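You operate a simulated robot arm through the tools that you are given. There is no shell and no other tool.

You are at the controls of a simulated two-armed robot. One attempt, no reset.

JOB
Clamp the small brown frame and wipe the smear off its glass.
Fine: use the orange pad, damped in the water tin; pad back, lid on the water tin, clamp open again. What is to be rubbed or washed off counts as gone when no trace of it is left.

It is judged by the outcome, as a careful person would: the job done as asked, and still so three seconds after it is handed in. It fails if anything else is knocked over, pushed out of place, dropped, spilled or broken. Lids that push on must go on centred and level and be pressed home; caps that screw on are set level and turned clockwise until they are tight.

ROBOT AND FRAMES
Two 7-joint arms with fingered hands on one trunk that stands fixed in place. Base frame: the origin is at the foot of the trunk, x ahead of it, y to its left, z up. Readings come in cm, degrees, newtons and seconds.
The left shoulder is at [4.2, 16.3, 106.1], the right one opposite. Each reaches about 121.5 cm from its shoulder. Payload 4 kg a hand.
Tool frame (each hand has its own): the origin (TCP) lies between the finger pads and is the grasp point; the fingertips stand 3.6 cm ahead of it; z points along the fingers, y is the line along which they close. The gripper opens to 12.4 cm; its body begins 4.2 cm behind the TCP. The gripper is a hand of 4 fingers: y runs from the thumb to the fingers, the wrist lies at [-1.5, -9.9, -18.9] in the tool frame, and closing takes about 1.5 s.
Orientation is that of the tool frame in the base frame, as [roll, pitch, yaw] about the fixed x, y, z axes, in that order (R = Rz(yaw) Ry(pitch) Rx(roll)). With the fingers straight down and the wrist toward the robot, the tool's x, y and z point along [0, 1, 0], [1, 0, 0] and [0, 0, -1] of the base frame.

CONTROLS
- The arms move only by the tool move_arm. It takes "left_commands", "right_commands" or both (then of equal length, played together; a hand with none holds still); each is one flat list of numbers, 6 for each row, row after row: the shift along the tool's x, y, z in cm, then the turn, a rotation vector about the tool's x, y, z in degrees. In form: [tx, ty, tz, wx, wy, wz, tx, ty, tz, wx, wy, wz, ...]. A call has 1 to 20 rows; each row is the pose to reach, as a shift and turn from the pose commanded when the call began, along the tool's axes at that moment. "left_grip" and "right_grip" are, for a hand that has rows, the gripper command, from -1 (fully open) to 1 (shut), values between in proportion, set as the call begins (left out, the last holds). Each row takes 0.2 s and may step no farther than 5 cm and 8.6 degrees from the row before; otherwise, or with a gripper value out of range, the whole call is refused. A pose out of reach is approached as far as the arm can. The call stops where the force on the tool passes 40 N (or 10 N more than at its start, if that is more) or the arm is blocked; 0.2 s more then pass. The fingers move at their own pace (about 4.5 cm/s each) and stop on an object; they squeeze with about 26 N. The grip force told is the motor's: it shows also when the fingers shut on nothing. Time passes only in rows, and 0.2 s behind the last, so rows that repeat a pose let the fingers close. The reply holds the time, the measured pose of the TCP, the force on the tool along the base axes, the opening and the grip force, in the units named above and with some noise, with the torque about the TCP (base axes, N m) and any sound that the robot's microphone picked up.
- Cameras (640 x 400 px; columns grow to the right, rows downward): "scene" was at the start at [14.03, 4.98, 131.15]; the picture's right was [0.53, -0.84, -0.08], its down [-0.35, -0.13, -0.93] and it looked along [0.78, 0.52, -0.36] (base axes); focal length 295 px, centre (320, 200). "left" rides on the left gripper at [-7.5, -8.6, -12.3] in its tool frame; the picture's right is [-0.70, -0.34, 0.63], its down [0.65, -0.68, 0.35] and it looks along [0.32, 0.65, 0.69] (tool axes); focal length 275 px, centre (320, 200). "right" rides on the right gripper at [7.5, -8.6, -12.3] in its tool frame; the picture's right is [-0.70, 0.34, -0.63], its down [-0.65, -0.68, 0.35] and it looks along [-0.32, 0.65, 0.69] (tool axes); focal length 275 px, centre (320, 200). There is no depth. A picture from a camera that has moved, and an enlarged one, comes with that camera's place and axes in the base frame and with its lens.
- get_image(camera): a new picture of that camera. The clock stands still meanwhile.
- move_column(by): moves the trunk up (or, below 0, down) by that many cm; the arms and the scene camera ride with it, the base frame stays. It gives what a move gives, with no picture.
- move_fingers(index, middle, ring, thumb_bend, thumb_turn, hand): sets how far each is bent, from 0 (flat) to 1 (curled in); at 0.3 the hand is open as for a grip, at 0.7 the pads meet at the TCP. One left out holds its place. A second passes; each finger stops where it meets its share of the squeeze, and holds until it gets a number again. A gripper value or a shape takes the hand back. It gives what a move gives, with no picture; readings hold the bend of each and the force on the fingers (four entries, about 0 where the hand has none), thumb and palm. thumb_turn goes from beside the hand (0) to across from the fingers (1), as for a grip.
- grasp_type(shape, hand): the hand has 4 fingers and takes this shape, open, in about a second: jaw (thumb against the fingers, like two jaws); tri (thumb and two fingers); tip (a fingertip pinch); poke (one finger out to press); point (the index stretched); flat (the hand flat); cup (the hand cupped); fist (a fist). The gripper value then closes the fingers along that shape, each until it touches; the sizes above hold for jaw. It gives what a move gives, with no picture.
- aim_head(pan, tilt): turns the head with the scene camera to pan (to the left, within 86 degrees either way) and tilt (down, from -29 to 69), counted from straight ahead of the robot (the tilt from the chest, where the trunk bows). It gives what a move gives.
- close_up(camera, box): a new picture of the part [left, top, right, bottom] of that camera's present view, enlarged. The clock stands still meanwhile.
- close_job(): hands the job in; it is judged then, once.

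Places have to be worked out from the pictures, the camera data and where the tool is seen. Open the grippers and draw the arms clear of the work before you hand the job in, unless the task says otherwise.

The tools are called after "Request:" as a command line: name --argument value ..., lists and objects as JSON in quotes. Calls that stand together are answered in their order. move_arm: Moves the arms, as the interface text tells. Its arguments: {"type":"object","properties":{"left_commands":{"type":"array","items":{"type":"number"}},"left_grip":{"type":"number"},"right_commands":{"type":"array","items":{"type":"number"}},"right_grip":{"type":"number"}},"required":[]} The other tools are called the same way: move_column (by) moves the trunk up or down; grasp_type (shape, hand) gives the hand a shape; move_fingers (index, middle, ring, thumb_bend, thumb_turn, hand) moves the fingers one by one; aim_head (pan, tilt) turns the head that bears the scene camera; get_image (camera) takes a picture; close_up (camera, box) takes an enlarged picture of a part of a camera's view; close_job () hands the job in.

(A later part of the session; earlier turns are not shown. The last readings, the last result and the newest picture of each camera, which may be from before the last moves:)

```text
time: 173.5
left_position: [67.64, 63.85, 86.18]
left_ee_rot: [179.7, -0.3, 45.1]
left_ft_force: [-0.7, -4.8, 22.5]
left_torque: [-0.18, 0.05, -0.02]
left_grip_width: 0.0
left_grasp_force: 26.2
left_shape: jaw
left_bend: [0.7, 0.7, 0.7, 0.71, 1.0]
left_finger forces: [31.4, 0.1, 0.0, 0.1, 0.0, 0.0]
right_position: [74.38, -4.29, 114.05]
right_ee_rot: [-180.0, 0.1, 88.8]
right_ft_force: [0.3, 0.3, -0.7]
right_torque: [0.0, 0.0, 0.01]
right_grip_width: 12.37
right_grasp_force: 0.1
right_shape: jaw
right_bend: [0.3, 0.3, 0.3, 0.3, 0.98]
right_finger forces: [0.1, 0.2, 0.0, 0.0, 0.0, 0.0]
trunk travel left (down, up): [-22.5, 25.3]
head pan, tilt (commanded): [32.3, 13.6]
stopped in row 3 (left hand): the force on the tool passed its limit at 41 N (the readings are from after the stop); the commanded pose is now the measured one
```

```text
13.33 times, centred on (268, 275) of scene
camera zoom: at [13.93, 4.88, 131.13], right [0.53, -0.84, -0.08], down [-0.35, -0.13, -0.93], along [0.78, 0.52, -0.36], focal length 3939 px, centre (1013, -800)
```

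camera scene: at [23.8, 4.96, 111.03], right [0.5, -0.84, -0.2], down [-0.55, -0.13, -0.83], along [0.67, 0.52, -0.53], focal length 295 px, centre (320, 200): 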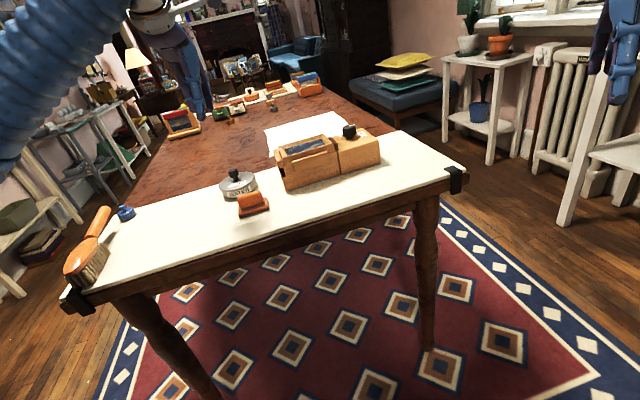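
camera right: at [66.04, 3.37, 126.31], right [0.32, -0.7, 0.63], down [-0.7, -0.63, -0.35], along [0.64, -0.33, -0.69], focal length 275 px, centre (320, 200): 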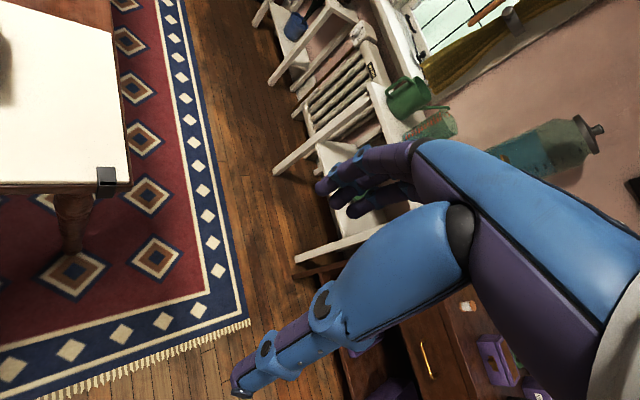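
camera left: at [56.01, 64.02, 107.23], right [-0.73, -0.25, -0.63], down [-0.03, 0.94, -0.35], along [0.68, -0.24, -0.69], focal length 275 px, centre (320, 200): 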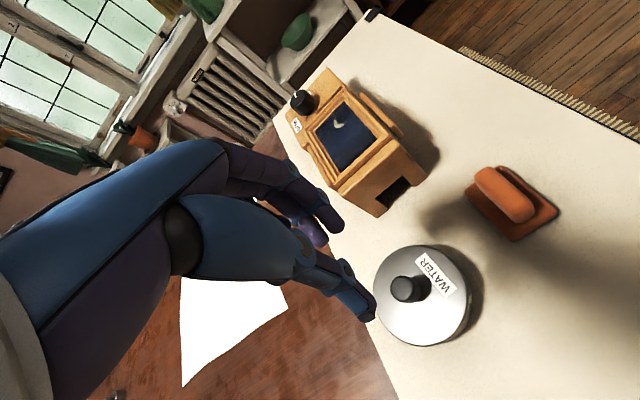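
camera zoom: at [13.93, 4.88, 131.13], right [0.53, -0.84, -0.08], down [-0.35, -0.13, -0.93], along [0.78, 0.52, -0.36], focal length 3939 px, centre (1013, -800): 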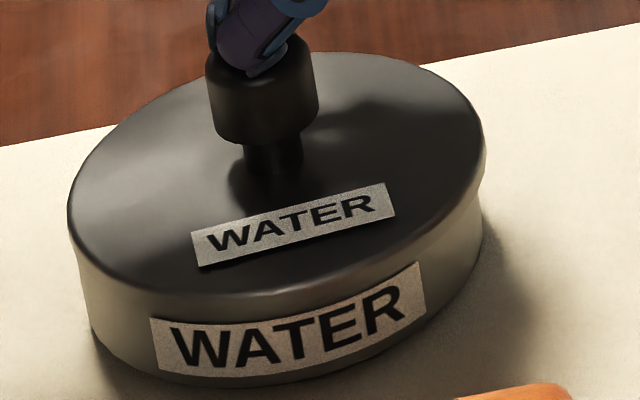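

A more careful calculation (comparing silhouette bearings) says the lid was almost exactly centred just before the last nudge, and is now about 0.11 cm too far right. I lift, open, and nudge it back with the fingers.

Request:
move_arm --left_commands '[0, 0, -1, 0, 0, 0, 0, 0, -4, 0, 0, 0, 0, 0, -7, 0, 0, 0, 0, 0, -8.8, 0, 0, 0]'

Request:
move_arm --left_commands '[0, 0, 0, 0, 0, 0, 0, 0, 0, 0, 0, 0, 0, 0, 0, 0, 0, 0, 0, 0, 0, 0, 0, 0, 0, 0, 0, 0, 0, 0]' --left_grip 0.3

Request:
close_up --camera "left" --box '[340, 220, 480, 350]'

Request:
close_up --camera "scene" --box '[244, 260, 292, 290]'

```text
time: 174.5
left_position: [67.63, 63.8, 94.58]
left_ee_rot: [-179.9, -0.1, 45.1]
left_ft_force: [-1.2, -0.3, 0.3]
left_torque: [0.03, -0.01, 0.0]
left_grip_width: 0.0
left_grasp_force: 26.0
left_shape: jaw
left_bend: [0.7, 0.7, 0.7, 0.71, 1.0]
left_finger forces: [0.0, 0.1, 0.0, 0.0, 0.0, 0.0]
right_position: [74.53, -4.3, 114.18]
right_ee_rot: [-179.8, 0.0, 88.8]
right_ft_force: [0.6, 0.2, -0.3]
right_torque: [0.02, 0.0, -0.01]
right_grip_width: 12.36
right_grasp_force: 0.1
right_shape: jaw
right_bend: [0.3, 0.3, 0.3, 0.3, 0.98]
right_finger forces: [0.0, 0.0, 0.0, 0.1, 0.1, 0.0]
trunk travel left (down, up): [-22.5, 25.3]
head pan, tilt (commanded): [32.3, 13.6]
```

```text
time: 175.7
left_position: [67.63, 63.87, 94.41]
left_ee_rot: [179.9, -0.1, 45.1]
left_ft_force: [0.0, 0.0, -0.3]
left_torque: [0.01, 0.03, 0.02]
left_grip_width: 4.3
left_grasp_force: 0.1
left_shape: jaw
left_bend: [0.49, 0.52, 0.51, 0.6, 1.0]
left_finger forces: [0.0, 0.0, 0.0, 0.0, 0.1, 0.0]
right_position: [74.49, -4.3, 114.12]
right_ee_rot: [-179.9, 0.0, 88.7]
right_ft_force: [-0.1, 0.1, 0.5]
right_torque: [-0.03, 0.02, 0.01]
right_grip_width: 12.37
right_grasp_force: 0.2
right_shape: jaw
right_bend: [0.3, 0.3, 0.3, 0.3, 0.98]
right_finger forces: [0.0, 0.1, 0.0, 0.1, 0.0, 0.0]
trunk travel left (down, up): [-22.5, 25.3]
head pan, tilt (commanded): [32.3, 13.6]
```

```text
3.08 times, centred on (410, 285) of left
camera zoom: at [56.32, 64.57, 106.67], right [-0.73, -0.25, -0.64], down [-0.03, 0.94, -0.35], along [0.68, -0.24, -0.69], focal length 847 px, centre (43, -62)
```

zoom: 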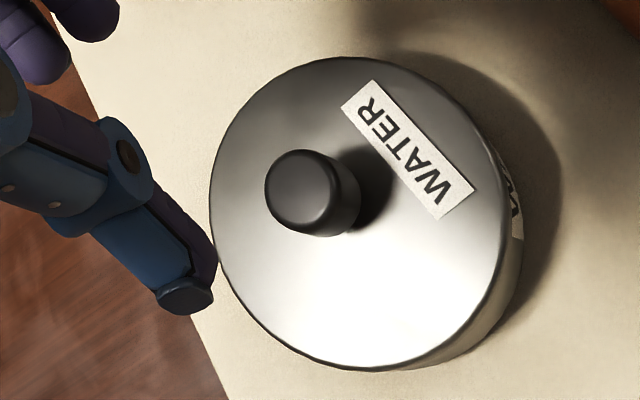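

```text
13.33 times, centred on (268, 275) of scene
camera zoom: at [14.03, 4.96, 131.15], right [0.53, -0.84, -0.08], down [-0.35, -0.13, -0.93], along [0.78, 0.52, -0.36], focal length 3939 px, centre (1013, -800)
```

zoom: 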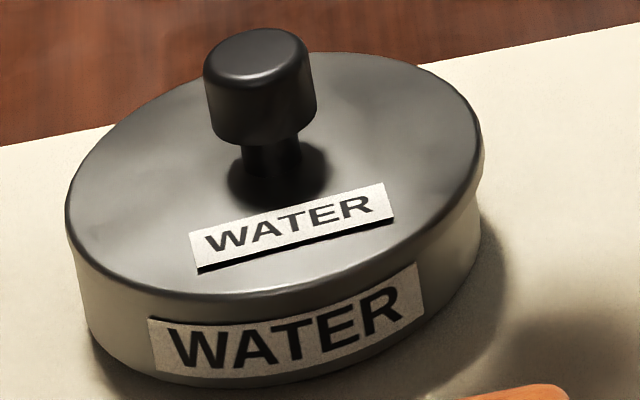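

By bearings, the lid is 0.10 cm right of centre. I lower with the fingers on its far-right side and push it back in fine steps.

Request:
move_arm --left_commands '[-0.66, -0.4, 3.5, 0, 0, 0, -0.66, -0.4, 7, 0, 0, 0, -0.66, -0.4, 9.5, 0, 0, 0, -0.66, -0.4, 10, 0, 0, 0, -0.66, -0.7, 10, 0, 0, 0, -0.66, -0.9, 10, 0, 0, 0, -0.66, -0.9, 10, 0, 0, 0]'

Request:
close_up --camera "scene" --box '[244, 260, 292, 290]'

```text
time: 177.3
left_position: [66.57, 63.99, 84.56]
left_ee_rot: [179.9, -0.1, 45.0]
left_ft_force: [0.4, -0.3, -0.5]
left_torque: [0.0, 0.02, -0.03]
left_grip_width: 4.29
left_grasp_force: 0.1
left_shape: jaw
left_bend: [0.49, 0.52, 0.51, 0.6, 1.0]
left_finger forces: [0.0, 0.0, 0.0, 0.0, 0.1, 0.1]
right_position: [74.54, -4.3, 114.03]
right_ee_rot: [-179.8, 0.1, 88.7]
right_ft_force: [1.1, 0.4, -0.5]
right_torque: [-0.01, 0.02, 0.0]
right_grip_width: 12.34
right_grasp_force: 0.1
right_shape: jaw
right_bend: [0.3, 0.3, 0.3, 0.3, 0.98]
right_finger forces: [0.0, 0.0, 0.0, 0.0, 0.0, 0.0]
trunk travel left (down, up): [-22.5, 25.3]
head pan, tilt (commanded): [32.3, 13.6]
```

```text
13.33 times, centred on (268, 275) of scene
camera zoom: at [14.03, 4.97, 131.15], right [0.53, -0.84, -0.08], down [-0.35, -0.13, -0.93], along [0.78, 0.52, -0.36], focal length 3939 px, centre (1013, -800)
```

zoom: 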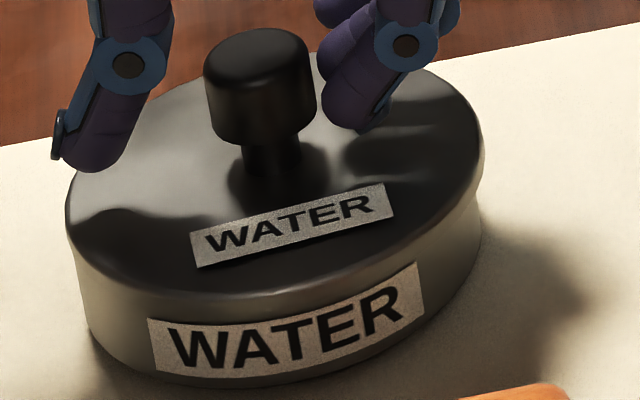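

The fingers are just right of the knob. I push in 0.08 cm steps.

Request:
move_arm --left_commands '[0, -0.08, 0, 0, 0, 0, 0, -0.08, 0, 0, 0, 0]'

Request:
close_up --camera "scene" --box '[244, 260, 292, 290]'

Request:
move_arm --left_commands '[0, -0.08, 0, 0, 0, 0, 0, -0.08, 0, 0, 0, 0]'

Request:
close_up --camera "scene" --box '[244, 260, 292, 290]'

```text
time: 177.9
left_position: [66.63, 64.0, 84.45]
left_ee_rot: [179.9, 0.0, 45.1]
left_ft_force: [0.6, -0.1, 0.7]
left_torque: [0.02, 0.0, 0.02]
left_grip_width: 4.32
left_grasp_force: 0.1
left_shape: jaw
left_bend: [0.49, 0.52, 0.51, 0.6, 1.0]
left_finger forces: [0.1, 0.0, 0.0, 0.1, 0.1, 0.0]
right_position: [74.48, -4.39, 114.06]
right_ee_rot: [180.0, 0.0, 88.8]
right_ft_force: [0.2, -0.1, -0.6]
right_torque: [0.03, 0.04, -0.01]
right_grip_width: 12.34
right_grasp_force: 0.1
right_shape: jaw
right_bend: [0.3, 0.3, 0.3, 0.3, 0.98]
right_finger forces: [0.0, 0.0, 0.0, 0.0, 0.0, 0.0]
trunk travel left (down, up): [-22.5, 25.3]
head pan, tilt (commanded): [32.3, 13.6]
```

```text
13.33 times, centred on (268, 275) of scene
camera zoom: at [14.03, 4.96, 131.15], right [0.53, -0.84, -0.08], down [-0.35, -0.13, -0.93], along [0.78, 0.52, -0.36], focal length 3939 px, centre (1013, -800)
```

zoom: 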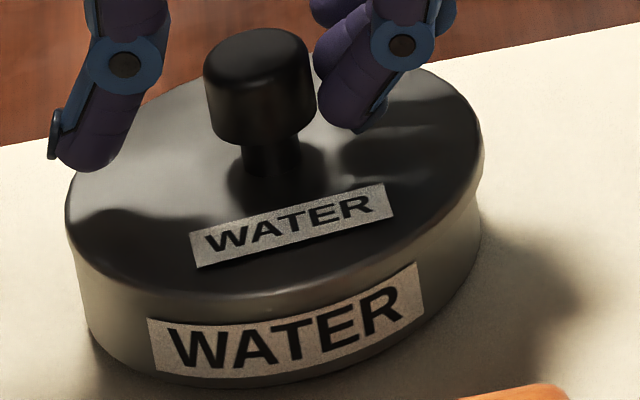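

```text
time: 178.5
left_position: [66.43, 63.94, 84.57]
left_ee_rot: [180.0, -0.1, 45.1]
left_ft_force: [-0.4, 0.0, 0.5]
left_torque: [0.01, -0.02, -0.02]
left_grip_width: 4.3
left_grasp_force: 0.0
left_shape: jaw
left_bend: [0.49, 0.52, 0.51, 0.6, 1.0]
left_finger forces: [0.0, 0.0, 0.0, 0.0, 0.0, 0.1]
right_position: [74.39, -4.36, 113.99]
right_ee_rot: [-179.9, 0.1, 88.8]
right_ft_force: [-0.9, -0.1, -0.5]
right_torque: [0.01, 0.0, 0.01]
right_grip_width: 12.37
right_grasp_force: 0.0
right_shape: jaw
right_bend: [0.3, 0.3, 0.3, 0.3, 0.98]
right_finger forces: [0.0, 0.0, 0.2, 0.1, 0.0, 0.0]
trunk travel left (down, up): [-22.5, 25.3]
head pan, tilt (commanded): [32.3, 13.6]
```

```text
13.33 times, centred on (268, 275) of scene
camera zoom: at [14.03, 4.96, 131.15], right [0.53, -0.84, -0.08], down [-0.35, -0.13, -0.93], along [0.78, 0.52, -0.36], focal length 3939 px, centre (1013, -800)
```

zoom: 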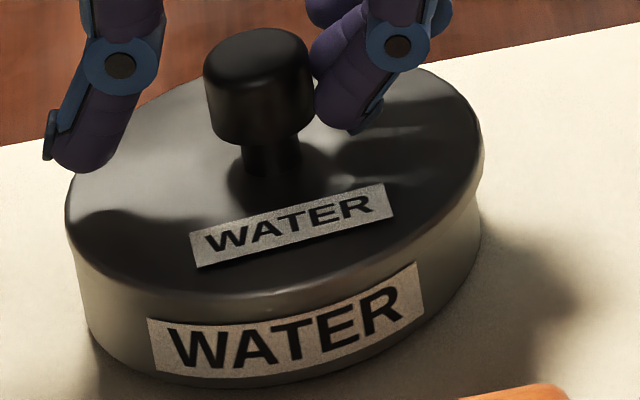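

Now at the knob; I continue in 0.08 cm steps.

Request:
move_arm --left_commands '[0, -0.08, 0, 0, 0, 0, 0, -0.08, 0, 0, 0, 0]'

Request:
close_up --camera "scene" --box '[244, 260, 292, 290]'

Request:
move_arm --left_commands '[0, -0.06, 0, 0, 0, 0, 0, -0.06, 0, 0, 0, 0]'

Request:
close_up --camera "scene" --box '[244, 260, 292, 290]'

```text
time: 179.1
left_position: [66.43, 64.13, 84.45]
left_ee_rot: [180.0, 0.0, 45.1]
left_ft_force: [0.4, 0.7, 0.7]
left_torque: [0.05, 0.02, 0.01]
left_grip_width: 4.34
left_grasp_force: 0.2
left_shape: jaw
left_bend: [0.49, 0.52, 0.51, 0.6, 1.0]
left_finger forces: [0.0, 0.2, 0.0, 0.0, 0.0, 0.1]
right_position: [74.47, -4.43, 114.17]
right_ee_rot: [-179.9, 0.0, 88.8]
right_ft_force: [-0.2, -0.8, 0.3]
right_torque: [-0.04, -0.02, 0.0]
right_grip_width: 12.37
right_grasp_force: 0.0
right_shape: jaw
right_bend: [0.3, 0.3, 0.3, 0.3, 0.98]
right_finger forces: [0.0, 0.0, 0.0, 0.0, 0.0, 0.0]
trunk travel left (down, up): [-22.5, 25.3]
head pan, tilt (commanded): [32.3, 13.6]
```

```text
13.33 times, centred on (268, 275) of scene
camera zoom: at [14.03, 4.96, 131.15], right [0.53, -0.84, -0.08], down [-0.35, -0.13, -0.93], along [0.78, 0.52, -0.36], focal length 3939 px, centre (1013, -800)
```

zoom: 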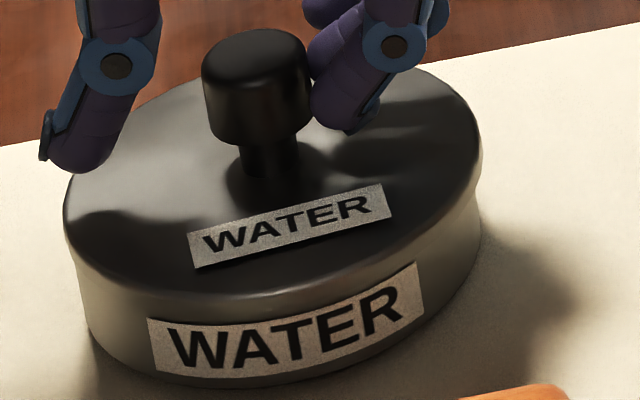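

```text
time: 179.7
left_position: [66.44, 64.18, 84.44]
left_ee_rot: [179.9, -0.1, 45.1]
left_ft_force: [0.2, 0.1, 0.2]
left_torque: [0.01, 0.04, -0.01]
left_grip_width: 4.32
left_grasp_force: 0.1
left_shape: jaw
left_bend: [0.49, 0.52, 0.51, 0.6, 1.0]
left_finger forces: [0.0, 0.1, 0.1, 0.0, 0.0, 0.0]
right_position: [74.46, -4.36, 114.05]
right_ee_rot: [-179.9, 0.1, 88.8]
right_ft_force: [1.0, 0.4, -0.1]
right_torque: [-0.02, -0.02, 0.02]
right_grip_width: 12.39
right_grasp_force: 0.0
right_shape: jaw
right_bend: [0.3, 0.3, 0.3, 0.3, 0.98]
right_finger forces: [0.0, 0.0, 0.1, 0.1, 0.0, 0.0]
trunk travel left (down, up): [-22.5, 25.3]
head pan, tilt (commanded): [32.3, 13.6]
```

```text
13.33 times, centred on (268, 275) of scene
camera zoom: at [14.03, 4.96, 131.15], right [0.53, -0.84, -0.08], down [-0.35, -0.13, -0.93], along [0.78, 0.52, -0.36], focal length 3939 px, centre (1013, -800)
```

zoom: 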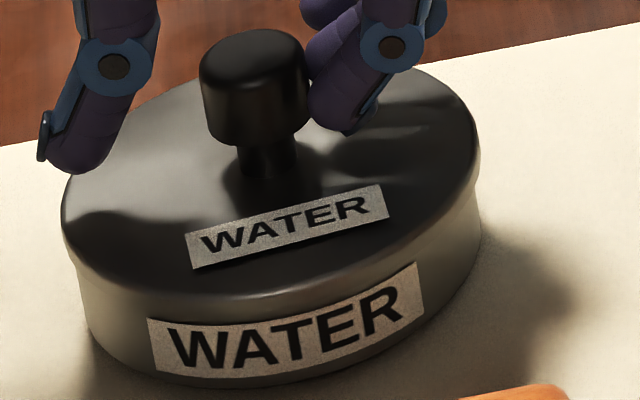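

The lid moved 0.09 cm left and should be centred. I back off, lift, and verify from the left-side viewpoint before pressing.

Request:
move_arm --left_commands '[0, 0.4, 0, 0, 0, 0, 0, 0.4, -3.5, 0, 0, 0, 0, 0.4, -7, 0, 0, 0, 0, 0.4, -10.5, 0, 0, 0, 0.2, -3, -11, 0, 0, -2, 0.5, -7, -11, 0, 0, -4, 0.9, -11, -11, 0, 0, -6, 1.3, -15, -11, 0, 0, -8, 1.77, -18.6, -11, 0, 0, -9.3, 1.77, -18.6, -11, 0, 0, -9.3]'

Request:
move_arm --left_commands '[0, 0, 3, -1.5, -1, 0, 0, 0, 6, -3, -2, 0, -0.4, 0.8, 9, -4.4, -2.6, 0, -0.4, 0.8, 10.3, -4.4, -2.6, 0, -0.4, 0.8, 10.3, -4.4, -2.6, 0]' --left_grip 1

Request:
get_image --camera "left"

Request:
close_up --camera "left" --box '[294, 120, 344, 174]'

Request:
close_up --camera "left" --box '[340, 80, 390, 134]'

```text
time: 181.9
left_position: [54.34, 78.73, 95.58]
left_ee_rot: [179.8, 0.0, 54.5]
left_ft_force: [-0.2, -0.3, -0.4]
left_torque: [0.0, 0.0, 0.0]
left_grip_width: 4.34
left_grasp_force: 0.1
left_shape: jaw
left_bend: [0.49, 0.52, 0.51, 0.6, 1.0]
left_finger forces: [0.1, 0.0, 0.1, 0.1, 0.0, 0.0]
right_position: [74.35, -4.32, 114.05]
right_ee_rot: [-179.9, 0.0, 88.9]
right_ft_force: [-0.2, 0.1, 0.3]
right_torque: [0.02, 0.01, 0.02]
right_grip_width: 12.36
right_grasp_force: 0.0
right_shape: jaw
right_bend: [0.3, 0.3, 0.3, 0.3, 0.98]
right_finger forces: [0.0, 0.1, 0.0, 0.0, 0.0, 0.0]
trunk travel left (down, up): [-22.5, 25.3]
head pan, tilt (commanded): [32.3, 13.6]
```

```text
time: 183.1
left_position: [54.98, 77.73, 85.14]
left_ee_rot: [175.6, 2.5, 54.3]
left_ft_force: [-0.6, -1.1, -0.5]
left_torque: [-0.01, 0.02, 0.0]
left_grip_width: 0.0
left_grasp_force: 25.4
left_shape: jaw
left_bend: [0.7, 0.7, 0.7, 0.71, 1.0]
left_finger forces: [0.0, 0.0, 0.0, 0.0, 0.0, 0.1]
right_position: [74.53, -4.33, 114.1]
right_ee_rot: [-179.9, 0.0, 88.8]
right_ft_force: [0.4, 1.1, 0.5]
right_torque: [-0.01, 0.01, 0.03]
right_grip_width: 12.36
right_grasp_force: 0.0
right_shape: jaw
right_bend: [0.3, 0.3, 0.3, 0.3, 0.98]
right_finger forces: [0.0, 0.0, 0.0, 0.1, 0.0, 0.0]
trunk travel left (down, up): [-22.5, 25.3]
head pan, tilt (commanded): [32.3, 13.6]
```

```text
taken
camera left: at [43.22, 77.67, 96.97], right [-0.66, -0.42, -0.63], down [-0.16, 0.89, -0.43], along [0.74, -0.18, -0.65], focal length 275 px, centre (320, 200)
```

left: 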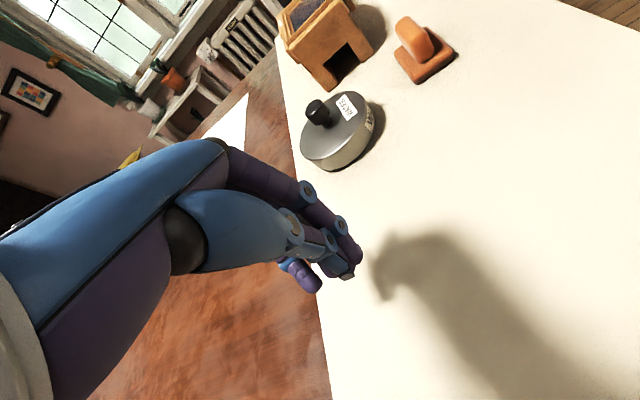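

```text
7.41 times, centred on (319, 147) of left
camera zoom: at [43.22, 77.67, 96.97], right [-0.66, -0.42, -0.63], down [-0.16, 0.89, -0.43], along [0.74, -0.18, -0.65], focal length 2039 px, centre (327, 593)
```

zoom: 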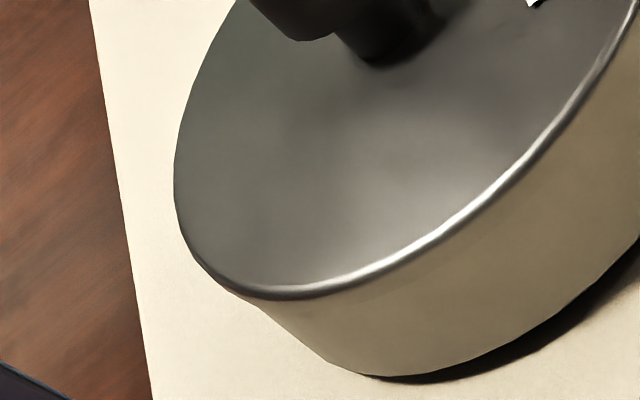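

```text
7.41 times, centred on (365, 107) of left
camera zoom: at [43.22, 77.67, 96.97], right [-0.66, -0.42, -0.63], down [-0.16, 0.89, -0.43], along [0.74, -0.18, -0.65], focal length 2039 px, centre (-13, 889)
```

zoom: 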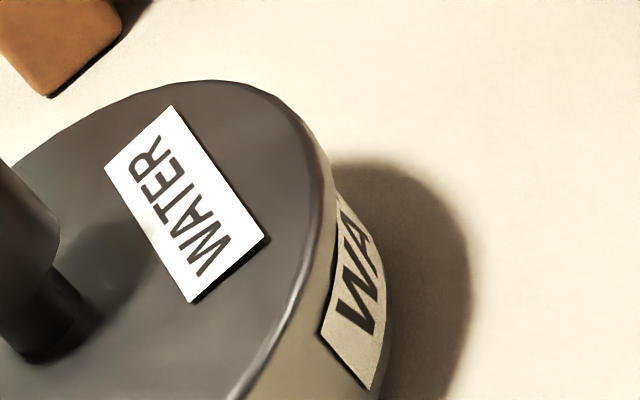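

Bearings now give an offset of only about (-0.04, -0.06) cm; the fit is very tight, so I go for a fine nudge of 0.03–0.04 cm steps with the thumb along +v, checking for the drop each time.

Request:
move_arm --left_commands '[0, 0, -3, 1.5, 1, 0, 0, 0, -6, 3, 2, 0, 0, 0, -9, 4.4, 2.5, 0, 0, 0, -10.3, 4.4, 2.5, 0]' --left_grip 0.3

Request:
move_arm --left_commands '[-0.5, 1.9, 0, 0, 0, -8.1, -1.0, 3.9, 0, 0, 0, -16.2, -1.4, 5.8, 0, 0, 0, -24.3, -1.9, 7.7, 0, 0, 0, -32.4, -2.4, 9.7, 0, 0, 0, -40.5, -2.8, 11.6, 0, 0, 0, -48.6, -3.3, 13.5, 0, 0, 0, -56.7, -3.8, 15.4, 0, 0, 0, -64.8, -4.3, 17.4, 0.3, 0, 0, -72.9, -4.73, 19.3, 0.8, 0, 0, -80.7, -4.73, 19.3, 0.8, 0, 0, -80.7]'

Request:
close_up --camera "left" --box '[340, 220, 480, 350]'

Request:
close_up --camera "scene" --box '[244, 260, 292, 290]'

```text
time: 184.1
left_position: [54.61, 78.62, 95.43]
left_ee_rot: [179.9, -0.1, 54.4]
left_ft_force: [0.9, 0.0, -0.4]
left_torque: [-0.03, 0.02, -0.01]
left_grip_width: 4.3
left_grasp_force: 0.1
left_shape: jaw
left_bend: [0.49, 0.52, 0.51, 0.6, 1.0]
left_finger forces: [0.0, 0.1, 0.0, 0.0, 0.1, 0.0]
right_position: [74.46, -4.34, 114.09]
right_ee_rot: [-179.8, 0.0, 88.8]
right_ft_force: [0.0, 0.5, 0.5]
right_torque: [-0.01, -0.01, 0.0]
right_grip_width: 12.38
right_grasp_force: 0.1
right_shape: jaw
right_bend: [0.3, 0.3, 0.3, 0.3, 0.98]
right_finger forces: [0.0, 0.0, 0.1, 0.1, 0.0, 0.0]
trunk travel left (down, up): [-22.5, 25.3]
head pan, tilt (commanded): [32.3, 13.6]
```

```text
time: 186.5
left_position: [67.42, 63.49, 94.74]
left_ee_rot: [-179.9, 0.0, 135.1]
left_ft_force: [0.6, 0.0, -0.1]
left_torque: [-0.01, -0.02, 0.03]
left_grip_width: 4.29
left_grasp_force: 0.1
left_shape: jaw
left_bend: [0.49, 0.52, 0.51, 0.6, 1.0]
left_finger forces: [0.0, 0.1, 0.0, 0.1, 0.1, 0.1]
right_position: [74.51, -4.39, 114.12]
right_ee_rot: [-180.0, 0.0, 88.8]
right_ft_force: [-0.7, -0.3, 0.2]
right_torque: [0.01, 0.03, 0.0]
right_grip_width: 12.37
right_grasp_force: 0.0
right_shape: jaw
right_bend: [0.3, 0.3, 0.3, 0.3, 0.98]
right_finger forces: [0.0, 0.1, 0.0, 0.0, 0.1, 0.1]
trunk travel left (down, up): [-22.5, 25.3]
head pan, tilt (commanded): [32.3, 13.6]
```

```text
3.08 times, centred on (410, 285) of left
camera zoom: at [66.73, 52.2, 106.91], right [0.26, -0.73, -0.63], down [-0.94, -0.03, -0.35], along [0.24, 0.68, -0.69], focal length 847 px, centre (43, -62)
```

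zoom: 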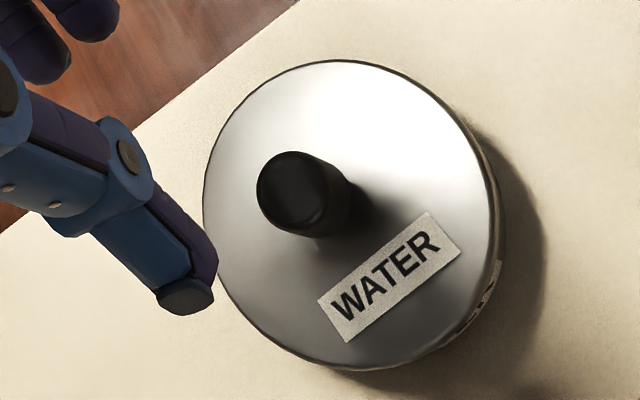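

```text
13.33 times, centred on (268, 275) of scene
camera zoom: at [13.99, 4.96, 131.17], right [0.53, -0.84, -0.08], down [-0.35, -0.13, -0.93], along [0.78, 0.52, -0.36], focal length 3939 px, centre (1013, -800)
```

zoom: 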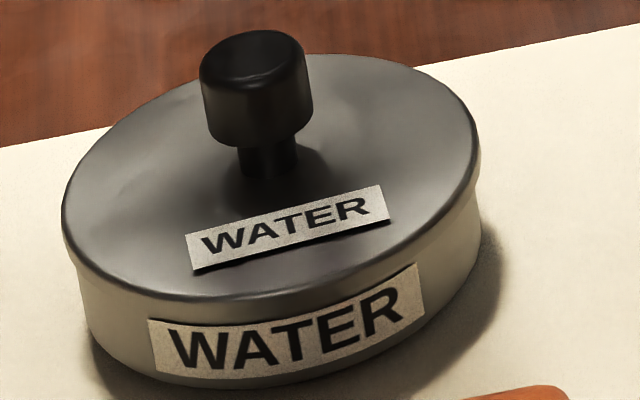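

The knob is at tool (0.32, 0.13). I lower with the thumb just short of it on the near side.

Request:
move_arm --left_commands '[-0.2, 0.2, 3.5, 0, 0, 0, -0.2, 0.2, 7, 0, 0, 0, -0.2, 0.2, 9.6, 0, 0, 0, -0.2, 0.2, 10.3, 0, 0, 0, -0.2, 0.5, 10.3, 0, 0, 0, -0.2, 0.5, 10.3, 0, 0, 0]'

Request:
move_arm --left_commands '[0, 0.1, 0, 0, 0, 0, 0, 0.1, 0, 0, 0, 0]'

Request:
move_arm --left_commands '[0, 0.1, 0, 0, 0, 0, 0, 0.1, 0, 0, 0, 0]'

Request:
close_up --camera "scene" --box '[244, 260, 292, 290]'

```text
time: 187.9
left_position: [67.88, 63.82, 84.32]
left_ee_rot: [-179.9, 0.1, 135.1]
left_ft_force: [0.1, 0.4, -0.5]
left_torque: [0.0, 0.0, 0.01]
left_grip_width: 4.32
left_grasp_force: 0.1
left_shape: jaw
left_bend: [0.49, 0.52, 0.51, 0.6, 1.0]
left_finger forces: [0.0, 0.0, 0.0, 0.0, 0.3, 0.1]
right_position: [74.5, -4.36, 114.09]
right_ee_rot: [-179.9, 0.0, 88.8]
right_ft_force: [-0.5, -0.1, 0.7]
right_torque: [-0.01, 0.01, 0.01]
right_grip_width: 12.39
right_grasp_force: 0.2
right_shape: jaw
right_bend: [0.3, 0.3, 0.3, 0.3, 0.98]
right_finger forces: [0.1, 0.0, 0.1, 0.0, 0.1, 0.0]
trunk travel left (down, up): [-22.5, 25.3]
head pan, tilt (commanded): [32.3, 13.6]
```

```text
time: 188.5
left_position: [67.96, 63.81, 84.32]
left_ee_rot: [-180.0, 0.0, 135.1]
left_ft_force: [0.3, 0.6, -0.8]
left_torque: [-0.02, -0.01, 0.03]
left_grip_width: 4.34
left_grasp_force: 0.0
left_shape: jaw
left_bend: [0.49, 0.52, 0.51, 0.6, 1.0]
left_finger forces: [0.1, 0.1, 0.0, 0.0, 0.2, 0.0]
right_position: [74.52, -4.3, 114.1]
right_ee_rot: [-179.9, 0.0, 88.8]
right_ft_force: [0.0, 0.7, -0.5]
right_torque: [0.0, -0.02, 0.01]
right_grip_width: 12.36
right_grasp_force: 0.1
right_shape: jaw
right_bend: [0.3, 0.3, 0.3, 0.3, 0.98]
right_finger forces: [0.0, 0.1, 0.1, 0.0, 0.0, 0.1]
trunk travel left (down, up): [-22.5, 25.3]
head pan, tilt (commanded): [32.3, 13.6]
```

```text
time: 189.1
left_position: [68.09, 63.82, 84.41]
left_ee_rot: [-180.0, 0.1, 135.0]
left_ft_force: [-0.7, 0.5, 0.5]
left_torque: [0.0, 0.0, 0.02]
left_grip_width: 4.36
left_grasp_force: 0.0
left_shape: jaw
left_bend: [0.49, 0.52, 0.51, 0.6, 1.0]
left_finger forces: [0.0, 0.0, 0.0, 0.0, 0.2, 0.1]
right_position: [74.48, -4.35, 114.09]
right_ee_rot: [-179.9, 0.0, 88.8]
right_ft_force: [0.1, 0.3, -0.5]
right_torque: [-0.01, -0.03, 0.01]
right_grip_width: 12.35
right_grasp_force: 0.0
right_shape: jaw
right_bend: [0.3, 0.3, 0.3, 0.3, 0.98]
right_finger forces: [0.0, 0.0, 0.0, 0.0, 0.1, 0.0]
trunk travel left (down, up): [-22.5, 25.3]
head pan, tilt (commanded): [32.3, 13.6]
```

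```text
13.33 times, centred on (268, 275) of scene
camera zoom: at [14.03, 4.96, 131.15], right [0.53, -0.84, -0.08], down [-0.35, -0.13, -0.93], along [0.78, 0.52, -0.36], focal length 3939 px, centre (1013, -800)
```

zoom: 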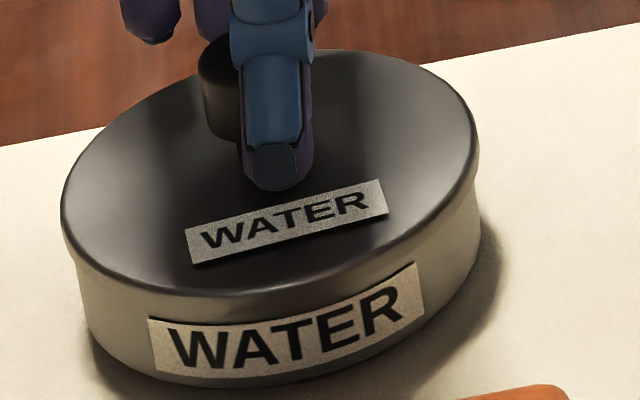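

I overshot: contact came earlier than expected and the lid slid about 0.2 cm away. I now bring the fingers to its far side and push back in fine steps, looking after each.

Request:
move_arm --left_commands '[0, -0.5, 0, 0, 0, 0, 0, -1.0, 0, 0, 0, 0, 0, -1.4, 0, 0, 0, 0, 0, -1.4, 0, 0, 0, 0]'

Request:
close_up --camera "scene" --box '[244, 260, 292, 290]'

```text
time: 190.1
left_position: [67.15, 62.89, 84.35]
left_ee_rot: [-180.0, 0.1, 135.0]
left_ft_force: [-0.3, 0.7, 0.7]
left_torque: [0.0, -0.01, 0.03]
left_grip_width: 4.34
left_grasp_force: 0.0
left_shape: jaw
left_bend: [0.49, 0.52, 0.51, 0.6, 1.0]
left_finger forces: [0.0, 0.2, 0.0, 0.0, 0.1, 0.0]
right_position: [74.58, -4.41, 114.11]
right_ee_rot: [-179.8, 0.0, 88.8]
right_ft_force: [0.3, 0.2, 0.5]
right_torque: [0.0, 0.01, 0.0]
right_grip_width: 12.37
right_grasp_force: 0.1
right_shape: jaw
right_bend: [0.3, 0.3, 0.3, 0.3, 0.98]
right_finger forces: [0.1, 0.1, 0.0, 0.0, 0.1, 0.0]
trunk travel left (down, up): [-22.5, 25.3]
head pan, tilt (commanded): [32.3, 13.6]
```

```text
13.33 times, centred on (268, 275) of scene
camera zoom: at [14.03, 4.96, 131.15], right [0.53, -0.84, -0.08], down [-0.35, -0.13, -0.93], along [0.78, 0.52, -0.36], focal length 3939 px, centre (1013, -800)
```

zoom: 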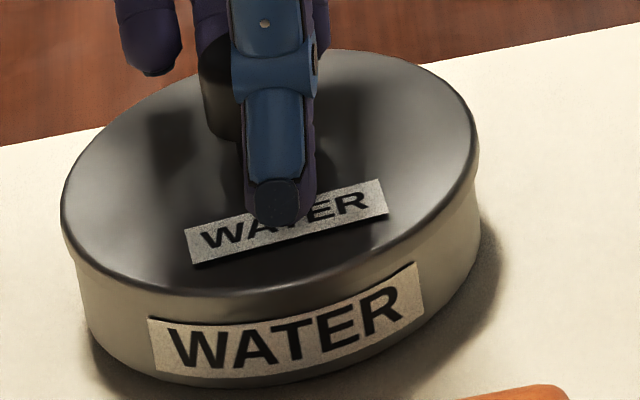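

Fingers are just touching (0.2 N). I push in 0.05 cm steps, looking each time.

Request:
move_arm --left_commands '[0, -0.06, 0, 0, 0, 0, 0, -0.06, 0, 0, 0, 0]'

Request:
close_up --camera "scene" --box '[244, 260, 292, 290]'

Request:
move_arm --left_commands '[0, -0.05, 0, 0, 0, 0, 0, -0.05, 0, 0, 0, 0]'

Request:
close_up --camera "scene" --box '[244, 260, 292, 290]'

```text
time: 190.7
left_position: [67.18, 62.92, 84.43]
left_ee_rot: [-179.9, 0.0, 135.0]
left_ft_force: [0.2, 0.0, 0.0]
left_torque: [0.0, 0.02, 0.01]
left_grip_width: 4.31
left_grasp_force: 0.1
left_shape: jaw
left_bend: [0.49, 0.52, 0.51, 0.6, 1.0]
left_finger forces: [0.0, 0.3, 0.1, 0.1, 0.1, 0.0]
right_position: [74.51, -4.49, 114.15]
right_ee_rot: [-179.9, 0.0, 88.8]
right_ft_force: [-0.4, -0.4, -0.2]
right_torque: [-0.03, 0.0, 0.02]
right_grip_width: 12.35
right_grasp_force: 0.0
right_shape: jaw
right_bend: [0.3, 0.3, 0.3, 0.3, 0.98]
right_finger forces: [0.0, 0.1, 0.1, 0.0, 0.0, 0.1]
trunk travel left (down, up): [-22.5, 25.3]
head pan, tilt (commanded): [32.3, 13.6]
```

```text
13.33 times, centred on (268, 275) of scene
camera zoom: at [14.03, 4.96, 131.15], right [0.53, -0.84, -0.08], down [-0.35, -0.13, -0.93], along [0.78, 0.52, -0.36], focal length 3939 px, centre (1013, -800)
```

zoom: 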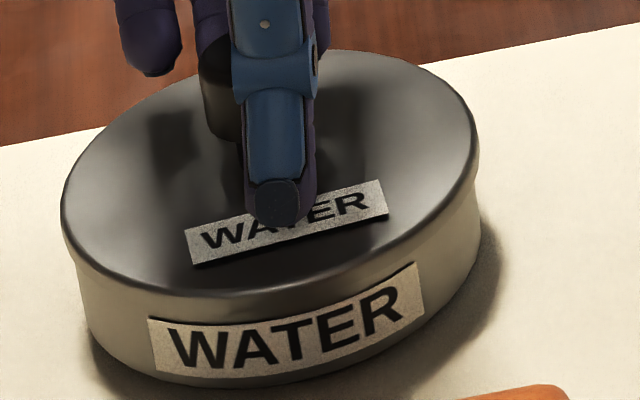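

```text
time: 191.3
left_position: [67.04, 62.86, 84.37]
left_ee_rot: [180.0, 0.0, 135.2]
left_ft_force: [0.2, 0.5, 0.6]
left_torque: [-0.02, -0.04, -0.02]
left_grip_width: 4.35
left_grasp_force: 0.1
left_shape: jaw
left_bend: [0.49, 0.52, 0.51, 0.6, 1.0]
left_finger forces: [0.0, 0.2, 0.0, 0.0, 0.0, 0.0]
right_position: [74.54, -4.29, 114.12]
right_ee_rot: [-179.9, 0.1, 88.9]
right_ft_force: [-0.6, 1.1, 0.2]
right_torque: [-0.01, 0.04, -0.01]
right_grip_width: 12.37
right_grasp_force: 0.0
right_shape: jaw
right_bend: [0.3, 0.3, 0.3, 0.3, 0.98]
right_finger forces: [0.0, 0.1, 0.1, 0.0, 0.0, 0.1]
trunk travel left (down, up): [-22.5, 25.3]
head pan, tilt (commanded): [32.3, 13.6]
```

```text
13.33 times, centred on (268, 275) of scene
camera zoom: at [14.03, 4.96, 131.15], right [0.53, -0.84, -0.08], down [-0.35, -0.13, -0.93], along [0.78, 0.52, -0.36], focal length 3939 px, centre (1013, -800)
```

zoom: 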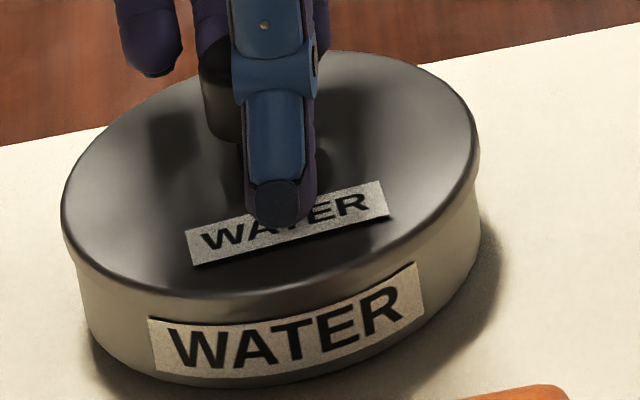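

By my tally the lid should now be within a few hundredths of centre. I back off, lift, close the fingers, and do a press test.

Request:
move_arm --left_commands '[0, 0.4, 0, 0, 0, 0, 0, 0.4, -3.5, 0, 0, 0, 0, 0.4, -7, 0, 0, 0, 0, 0.4, -9, 0, 0, 0]'

Request:
move_arm --left_commands '[0, 0, 0, 0, 0, 0, 0, 0, 0, 0, 0, 0, 0, 0, 0, 0, 0, 0, 0, 0, 0, 0, 0, 0, 0, 0, 0, 0, 0, 0]' --left_grip 1

Request:
close_up --camera "left" --box '[320, 200, 480, 330]'

Request:
close_up --camera "scene" --box '[244, 260, 292, 290]'

```text
time: 192.3
left_position: [67.25, 63.07, 93.35]
left_ee_rot: [179.9, 0.1, 135.0]
left_ft_force: [-0.3, 0.7, -0.8]
left_torque: [0.0, -0.02, 0.02]
left_grip_width: 4.36
left_grasp_force: 0.1
left_shape: jaw
left_bend: [0.49, 0.52, 0.51, 0.6, 1.0]
left_finger forces: [0.0, 0.0, 0.0, 0.0, 0.0, 0.0]
right_position: [74.39, -4.35, 114.02]
right_ee_rot: [-179.9, -0.1, 88.8]
right_ft_force: [-0.2, 0.4, 0.1]
right_torque: [-0.02, -0.01, -0.03]
right_grip_width: 12.37
right_grasp_force: 0.0
right_shape: jaw
right_bend: [0.3, 0.3, 0.3, 0.3, 0.98]
right_finger forces: [0.0, 0.0, 0.0, 0.0, 0.0, 0.0]
trunk travel left (down, up): [-22.5, 25.3]
head pan, tilt (commanded): [32.3, 13.6]
```

```text
time: 193.5
left_position: [67.37, 63.02, 93.43]
left_ee_rot: [-180.0, 0.1, 135.1]
left_ft_force: [-0.4, -0.1, -0.3]
left_torque: [-0.02, 0.0, -0.02]
left_grip_width: 0.03
left_grasp_force: 25.9
left_shape: jaw
left_bend: [0.7, 0.7, 0.7, 0.71, 1.0]
left_finger forces: [0.1, 0.1, 0.0, 0.0, 0.0, 0.0]
right_position: [74.49, -4.32, 114.09]
right_ee_rot: [-179.9, 0.0, 88.9]
right_ft_force: [-0.3, 0.1, -0.3]
right_torque: [0.03, -0.01, 0.03]
right_grip_width: 12.4
right_grasp_force: 0.2
right_shape: jaw
right_bend: [0.3, 0.3, 0.3, 0.3, 0.98]
right_finger forces: [0.1, 0.1, 0.1, 0.1, 0.1, 0.1]
trunk travel left (down, up): [-22.5, 25.3]
head pan, tilt (commanded): [32.3, 13.6]
```

```text
3.08 times, centred on (400, 265) of left
camera zoom: at [66.61, 51.68, 105.56], right [0.26, -0.73, -0.63], down [-0.94, -0.03, -0.35], along [0.24, 0.68, -0.69], focal length 847 px, centre (74, 0)
```

zoom: 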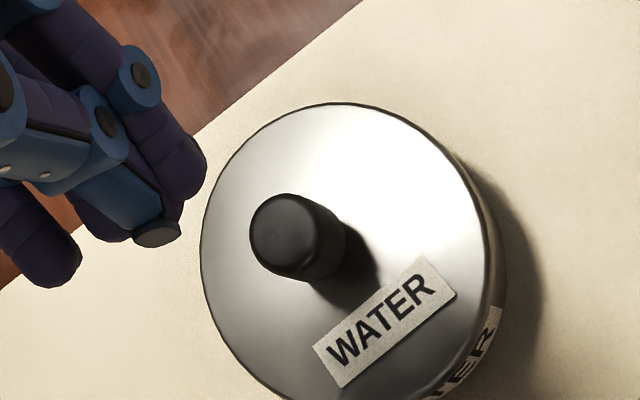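

```text
13.33 times, centred on (268, 275) of scene
camera zoom: at [14.03, 4.96, 131.15], right [0.53, -0.84, -0.08], down [-0.35, -0.13, -0.93], along [0.78, 0.52, -0.36], focal length 3939 px, centre (1013, -800)
```

zoom: 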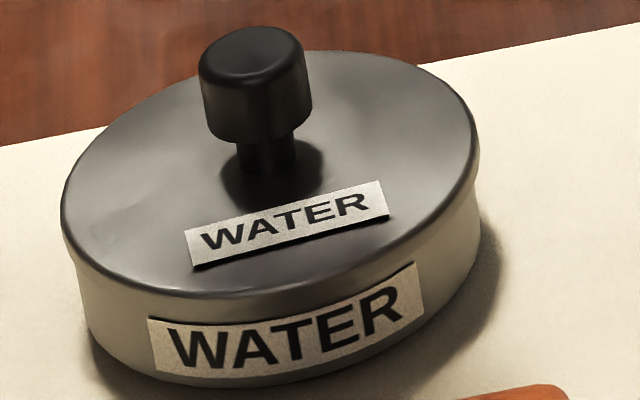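

I centre over the knob at tool (0.65, 0.70) and press in steps.

Request:
move_arm --left_commands '[0.65, 0.7, 3, 0, 0, 0, 0.65, 0.7, 6, 0, 0, 0, 0.65, 0.7, 7.1, 0, 0, 0, 0.65, 0.7, 7.1, 0, 0, 0]'

Request:
move_arm --left_commands '[0, 0, 0.15, 0, 0, 0, 0, 0, 0.3, 0, 0, 0, 0, 0, 0.3, 0, 0, 0]'

Request:
move_arm --left_commands '[0, 0, 0.15, 0, 0, 0, 0, 0, 0.25, 0, 0, 0, 0, 0, 0.25, 0, 0, 0]'

```text
time: 194.5
left_position: [67.29, 64.02, 86.31]
left_ee_rot: [179.9, 0.1, 135.1]
left_ft_force: [0.0, 0.3, -0.7]
left_torque: [-0.04, 0.03, 0.02]
left_grip_width: 0.0
left_grasp_force: 26.1
left_shape: jaw
left_bend: [0.7, 0.7, 0.7, 0.71, 1.0]
left_finger forces: [0.1, 0.0, 0.0, 0.0, 0.1, 0.1]
right_position: [74.48, -4.37, 114.01]
right_ee_rot: [-179.9, -0.1, 88.9]
right_ft_force: [0.7, -0.2, 0.5]
right_torque: [0.02, 0.0, 0.01]
right_grip_width: 12.38
right_grasp_force: 0.0
right_shape: jaw
right_bend: [0.3, 0.3, 0.3, 0.3, 0.98]
right_finger forces: [0.1, 0.1, 0.1, 0.1, 0.0, 0.0]
trunk travel left (down, up): [-22.5, 25.3]
head pan, tilt (commanded): [32.3, 13.6]
```

```text
time: 195.3
left_position: [67.29, 64.05, 86.09]
left_ee_rot: [179.6, 0.2, 135.1]
left_ft_force: [2.6, 2.5, 15.4]
left_torque: [0.08, -0.17, 0.03]
left_grip_width: 0.0
left_grasp_force: 26.3
left_shape: jaw
left_bend: [0.7, 0.7, 0.7, 0.71, 1.0]
left_finger forces: [25.6, 0.0, 0.1, 0.0, 0.0, 0.0]
right_position: [74.4, -4.44, 114.16]
right_ee_rot: [-180.0, 0.0, 88.8]
right_ft_force: [-0.6, 0.6, 0.3]
right_torque: [-0.01, 0.03, 0.0]
right_grip_width: 12.38
right_grasp_force: 0.0
right_shape: jaw
right_bend: [0.3, 0.3, 0.3, 0.3, 0.98]
right_finger forces: [0.1, 0.1, 0.0, 0.0, 0.0, 0.1]
trunk travel left (down, up): [-22.5, 25.3]
head pan, tilt (commanded): [32.3, 13.6]
```

```text
time: 196.1
left_position: [67.25, 64.02, 86.13]
left_ee_rot: [179.8, 0.2, 135.1]
left_ft_force: [4.3, 4.1, 31.9]
left_torque: [0.19, -0.14, 0.01]
left_grip_width: 0.01
left_grasp_force: 25.4
left_shape: jaw
left_bend: [0.7, 0.7, 0.7, 0.71, 1.0]
left_finger forces: [37.4, 0.0, 0.0, 0.1, 0.0, 0.0]
right_position: [74.38, -4.5, 114.25]
right_ee_rot: [180.0, -0.1, 88.9]
right_ft_force: [0.1, -0.2, -0.2]
right_torque: [0.01, -0.01, -0.01]
right_grip_width: 12.37
right_grasp_force: 0.0
right_shape: jaw
right_bend: [0.3, 0.3, 0.3, 0.3, 0.98]
right_finger forces: [0.1, 0.1, 0.1, 0.0, 0.0, 0.1]
trunk travel left (down, up): [-22.5, 25.3]
head pan, tilt (commanded): [32.3, 13.6]
```

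Still not seated at 32 N. I change method: grip the knob with the hand pre-tilted (as it was when the lid hung level) and search for the seat by moving the lid itself under light pressure. First I lift, open and tilt the hand.

Request:
move_arm --left_commands '[0, 0, -1.5, 0, 0, 0, -0.3, -0.3, -4, -3, 0.7, 0, -0.92, -0.92, -5.9, -7, 1.5, 0, -0.92, -0.92, -5.9, -10, 2.2, 0, -0.92, -0.92, -5.9, -10, 2.2, 0, -0.92, -0.92, -5.9, -10, 2.2, 0]' --left_grip 0.3

Request:
close_up --camera "left" --box '[300, 190, 460, 330]'

```text
time: 197.5
left_position: [67.29, 62.7, 91.57]
left_ee_rot: [170.0, -2.1, 135.2]
left_ft_force: [0.2, 0.7, -0.7]
left_torque: [0.0, 0.01, 0.03]
left_grip_width: 4.31
left_grasp_force: 0.1
left_shape: jaw
left_bend: [0.49, 0.52, 0.51, 0.6, 1.0]
left_finger forces: [0.1, 0.0, 0.0, 0.1, 0.1, 0.1]
right_position: [74.53, -4.36, 114.04]
right_ee_rot: [-179.9, 0.0, 88.8]
right_ft_force: [-0.3, 0.4, 0.1]
right_torque: [-0.01, -0.02, 0.02]
right_grip_width: 12.35
right_grasp_force: 0.1
right_shape: jaw
right_bend: [0.3, 0.3, 0.3, 0.3, 0.98]
right_finger forces: [0.1, 0.0, 0.0, 0.0, 0.0, 0.1]
trunk travel left (down, up): [-22.5, 25.3]
head pan, tilt (commanded): [32.3, 13.6]
```

```text
2.86 times, centred on (380, 260) of left
camera zoom: at [65.51, 49.69, 101.86], right [0.32, -0.63, -0.71], down [-0.9, 0.03, -0.44], along [0.3, 0.78, -0.56], focal length 786 px, centre (149, 29)
```

zoom: 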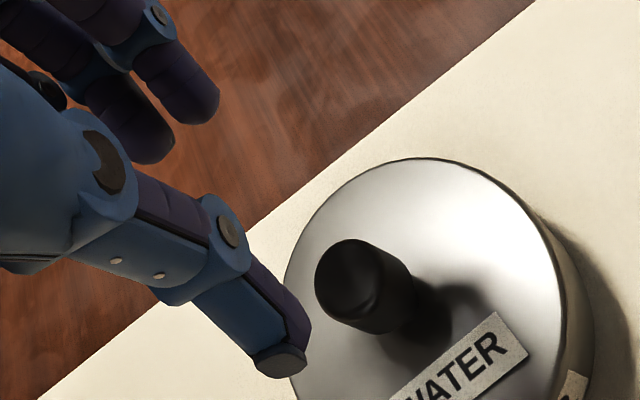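

The knob is at (67.3, 63.7). I lower the tilted, open hand around it.

Request:
move_arm --left_commands '[-0.13, -0.55, 2.6, 0, 0, 0, -0.26, -1.1, 5.2, 0, 0, 0, -0.38, -1.63, 7.6, 0, 0, 0, -0.38, -1.63, 7.6, 0, 0, 0]'

Request:
close_up --camera "left" --box '[260, 170, 440, 310]'

Request:
close_up --camera "scene" --box '[240, 245, 296, 290]'

```text
time: 198.5
left_position: [67.16, 62.56, 83.88]
left_ee_rot: [170.0, -2.0, 135.2]
left_ft_force: [-0.7, 0.7, 0.4]
left_torque: [0.03, 0.0, 0.04]
left_grip_width: 4.32
left_grasp_force: 0.0
left_shape: jaw
left_bend: [0.49, 0.52, 0.51, 0.6, 1.0]
left_finger forces: [0.1, 0.0, 0.0, 0.0, 0.0, 0.1]
right_position: [74.47, -4.44, 114.27]
right_ee_rot: [-179.9, -0.1, 88.9]
right_ft_force: [-0.7, -1.1, 0.5]
right_torque: [0.01, -0.02, -0.03]
right_grip_width: 12.38
right_grasp_force: 0.1
right_shape: jaw
right_bend: [0.3, 0.3, 0.3, 0.3, 0.98]
right_finger forces: [0.0, 0.0, 0.0, 0.0, 0.0, 0.1]
trunk travel left (down, up): [-22.5, 25.3]
head pan, tilt (commanded): [32.3, 13.6]
```

```text
2.86 times, centred on (350, 240) of left
camera zoom: at [65.38, 49.49, 94.07], right [0.32, -0.63, -0.71], down [-0.9, 0.03, -0.44], along [0.3, 0.78, -0.56], focal length 786 px, centre (234, 86)
```

zoom: 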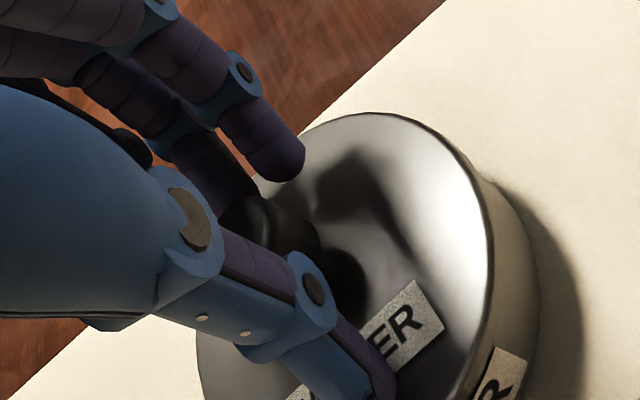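

```text
8.89 times, centred on (268, 268) of scene
camera zoom: at [14.01, 4.95, 131.16], right [0.53, -0.84, -0.08], down [-0.35, -0.13, -0.93], along [0.78, 0.52, -0.36], focal length 2626 px, centre (782, -400)
```

zoom: 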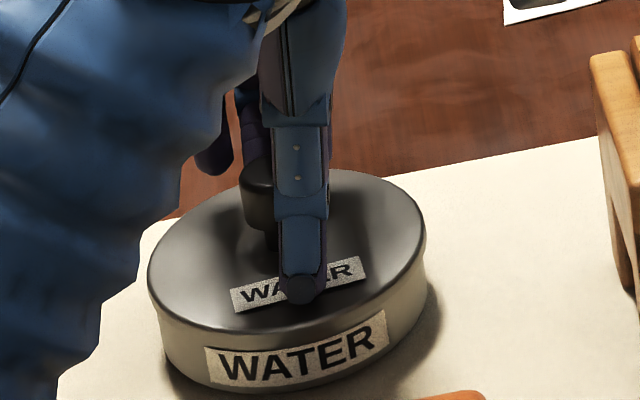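

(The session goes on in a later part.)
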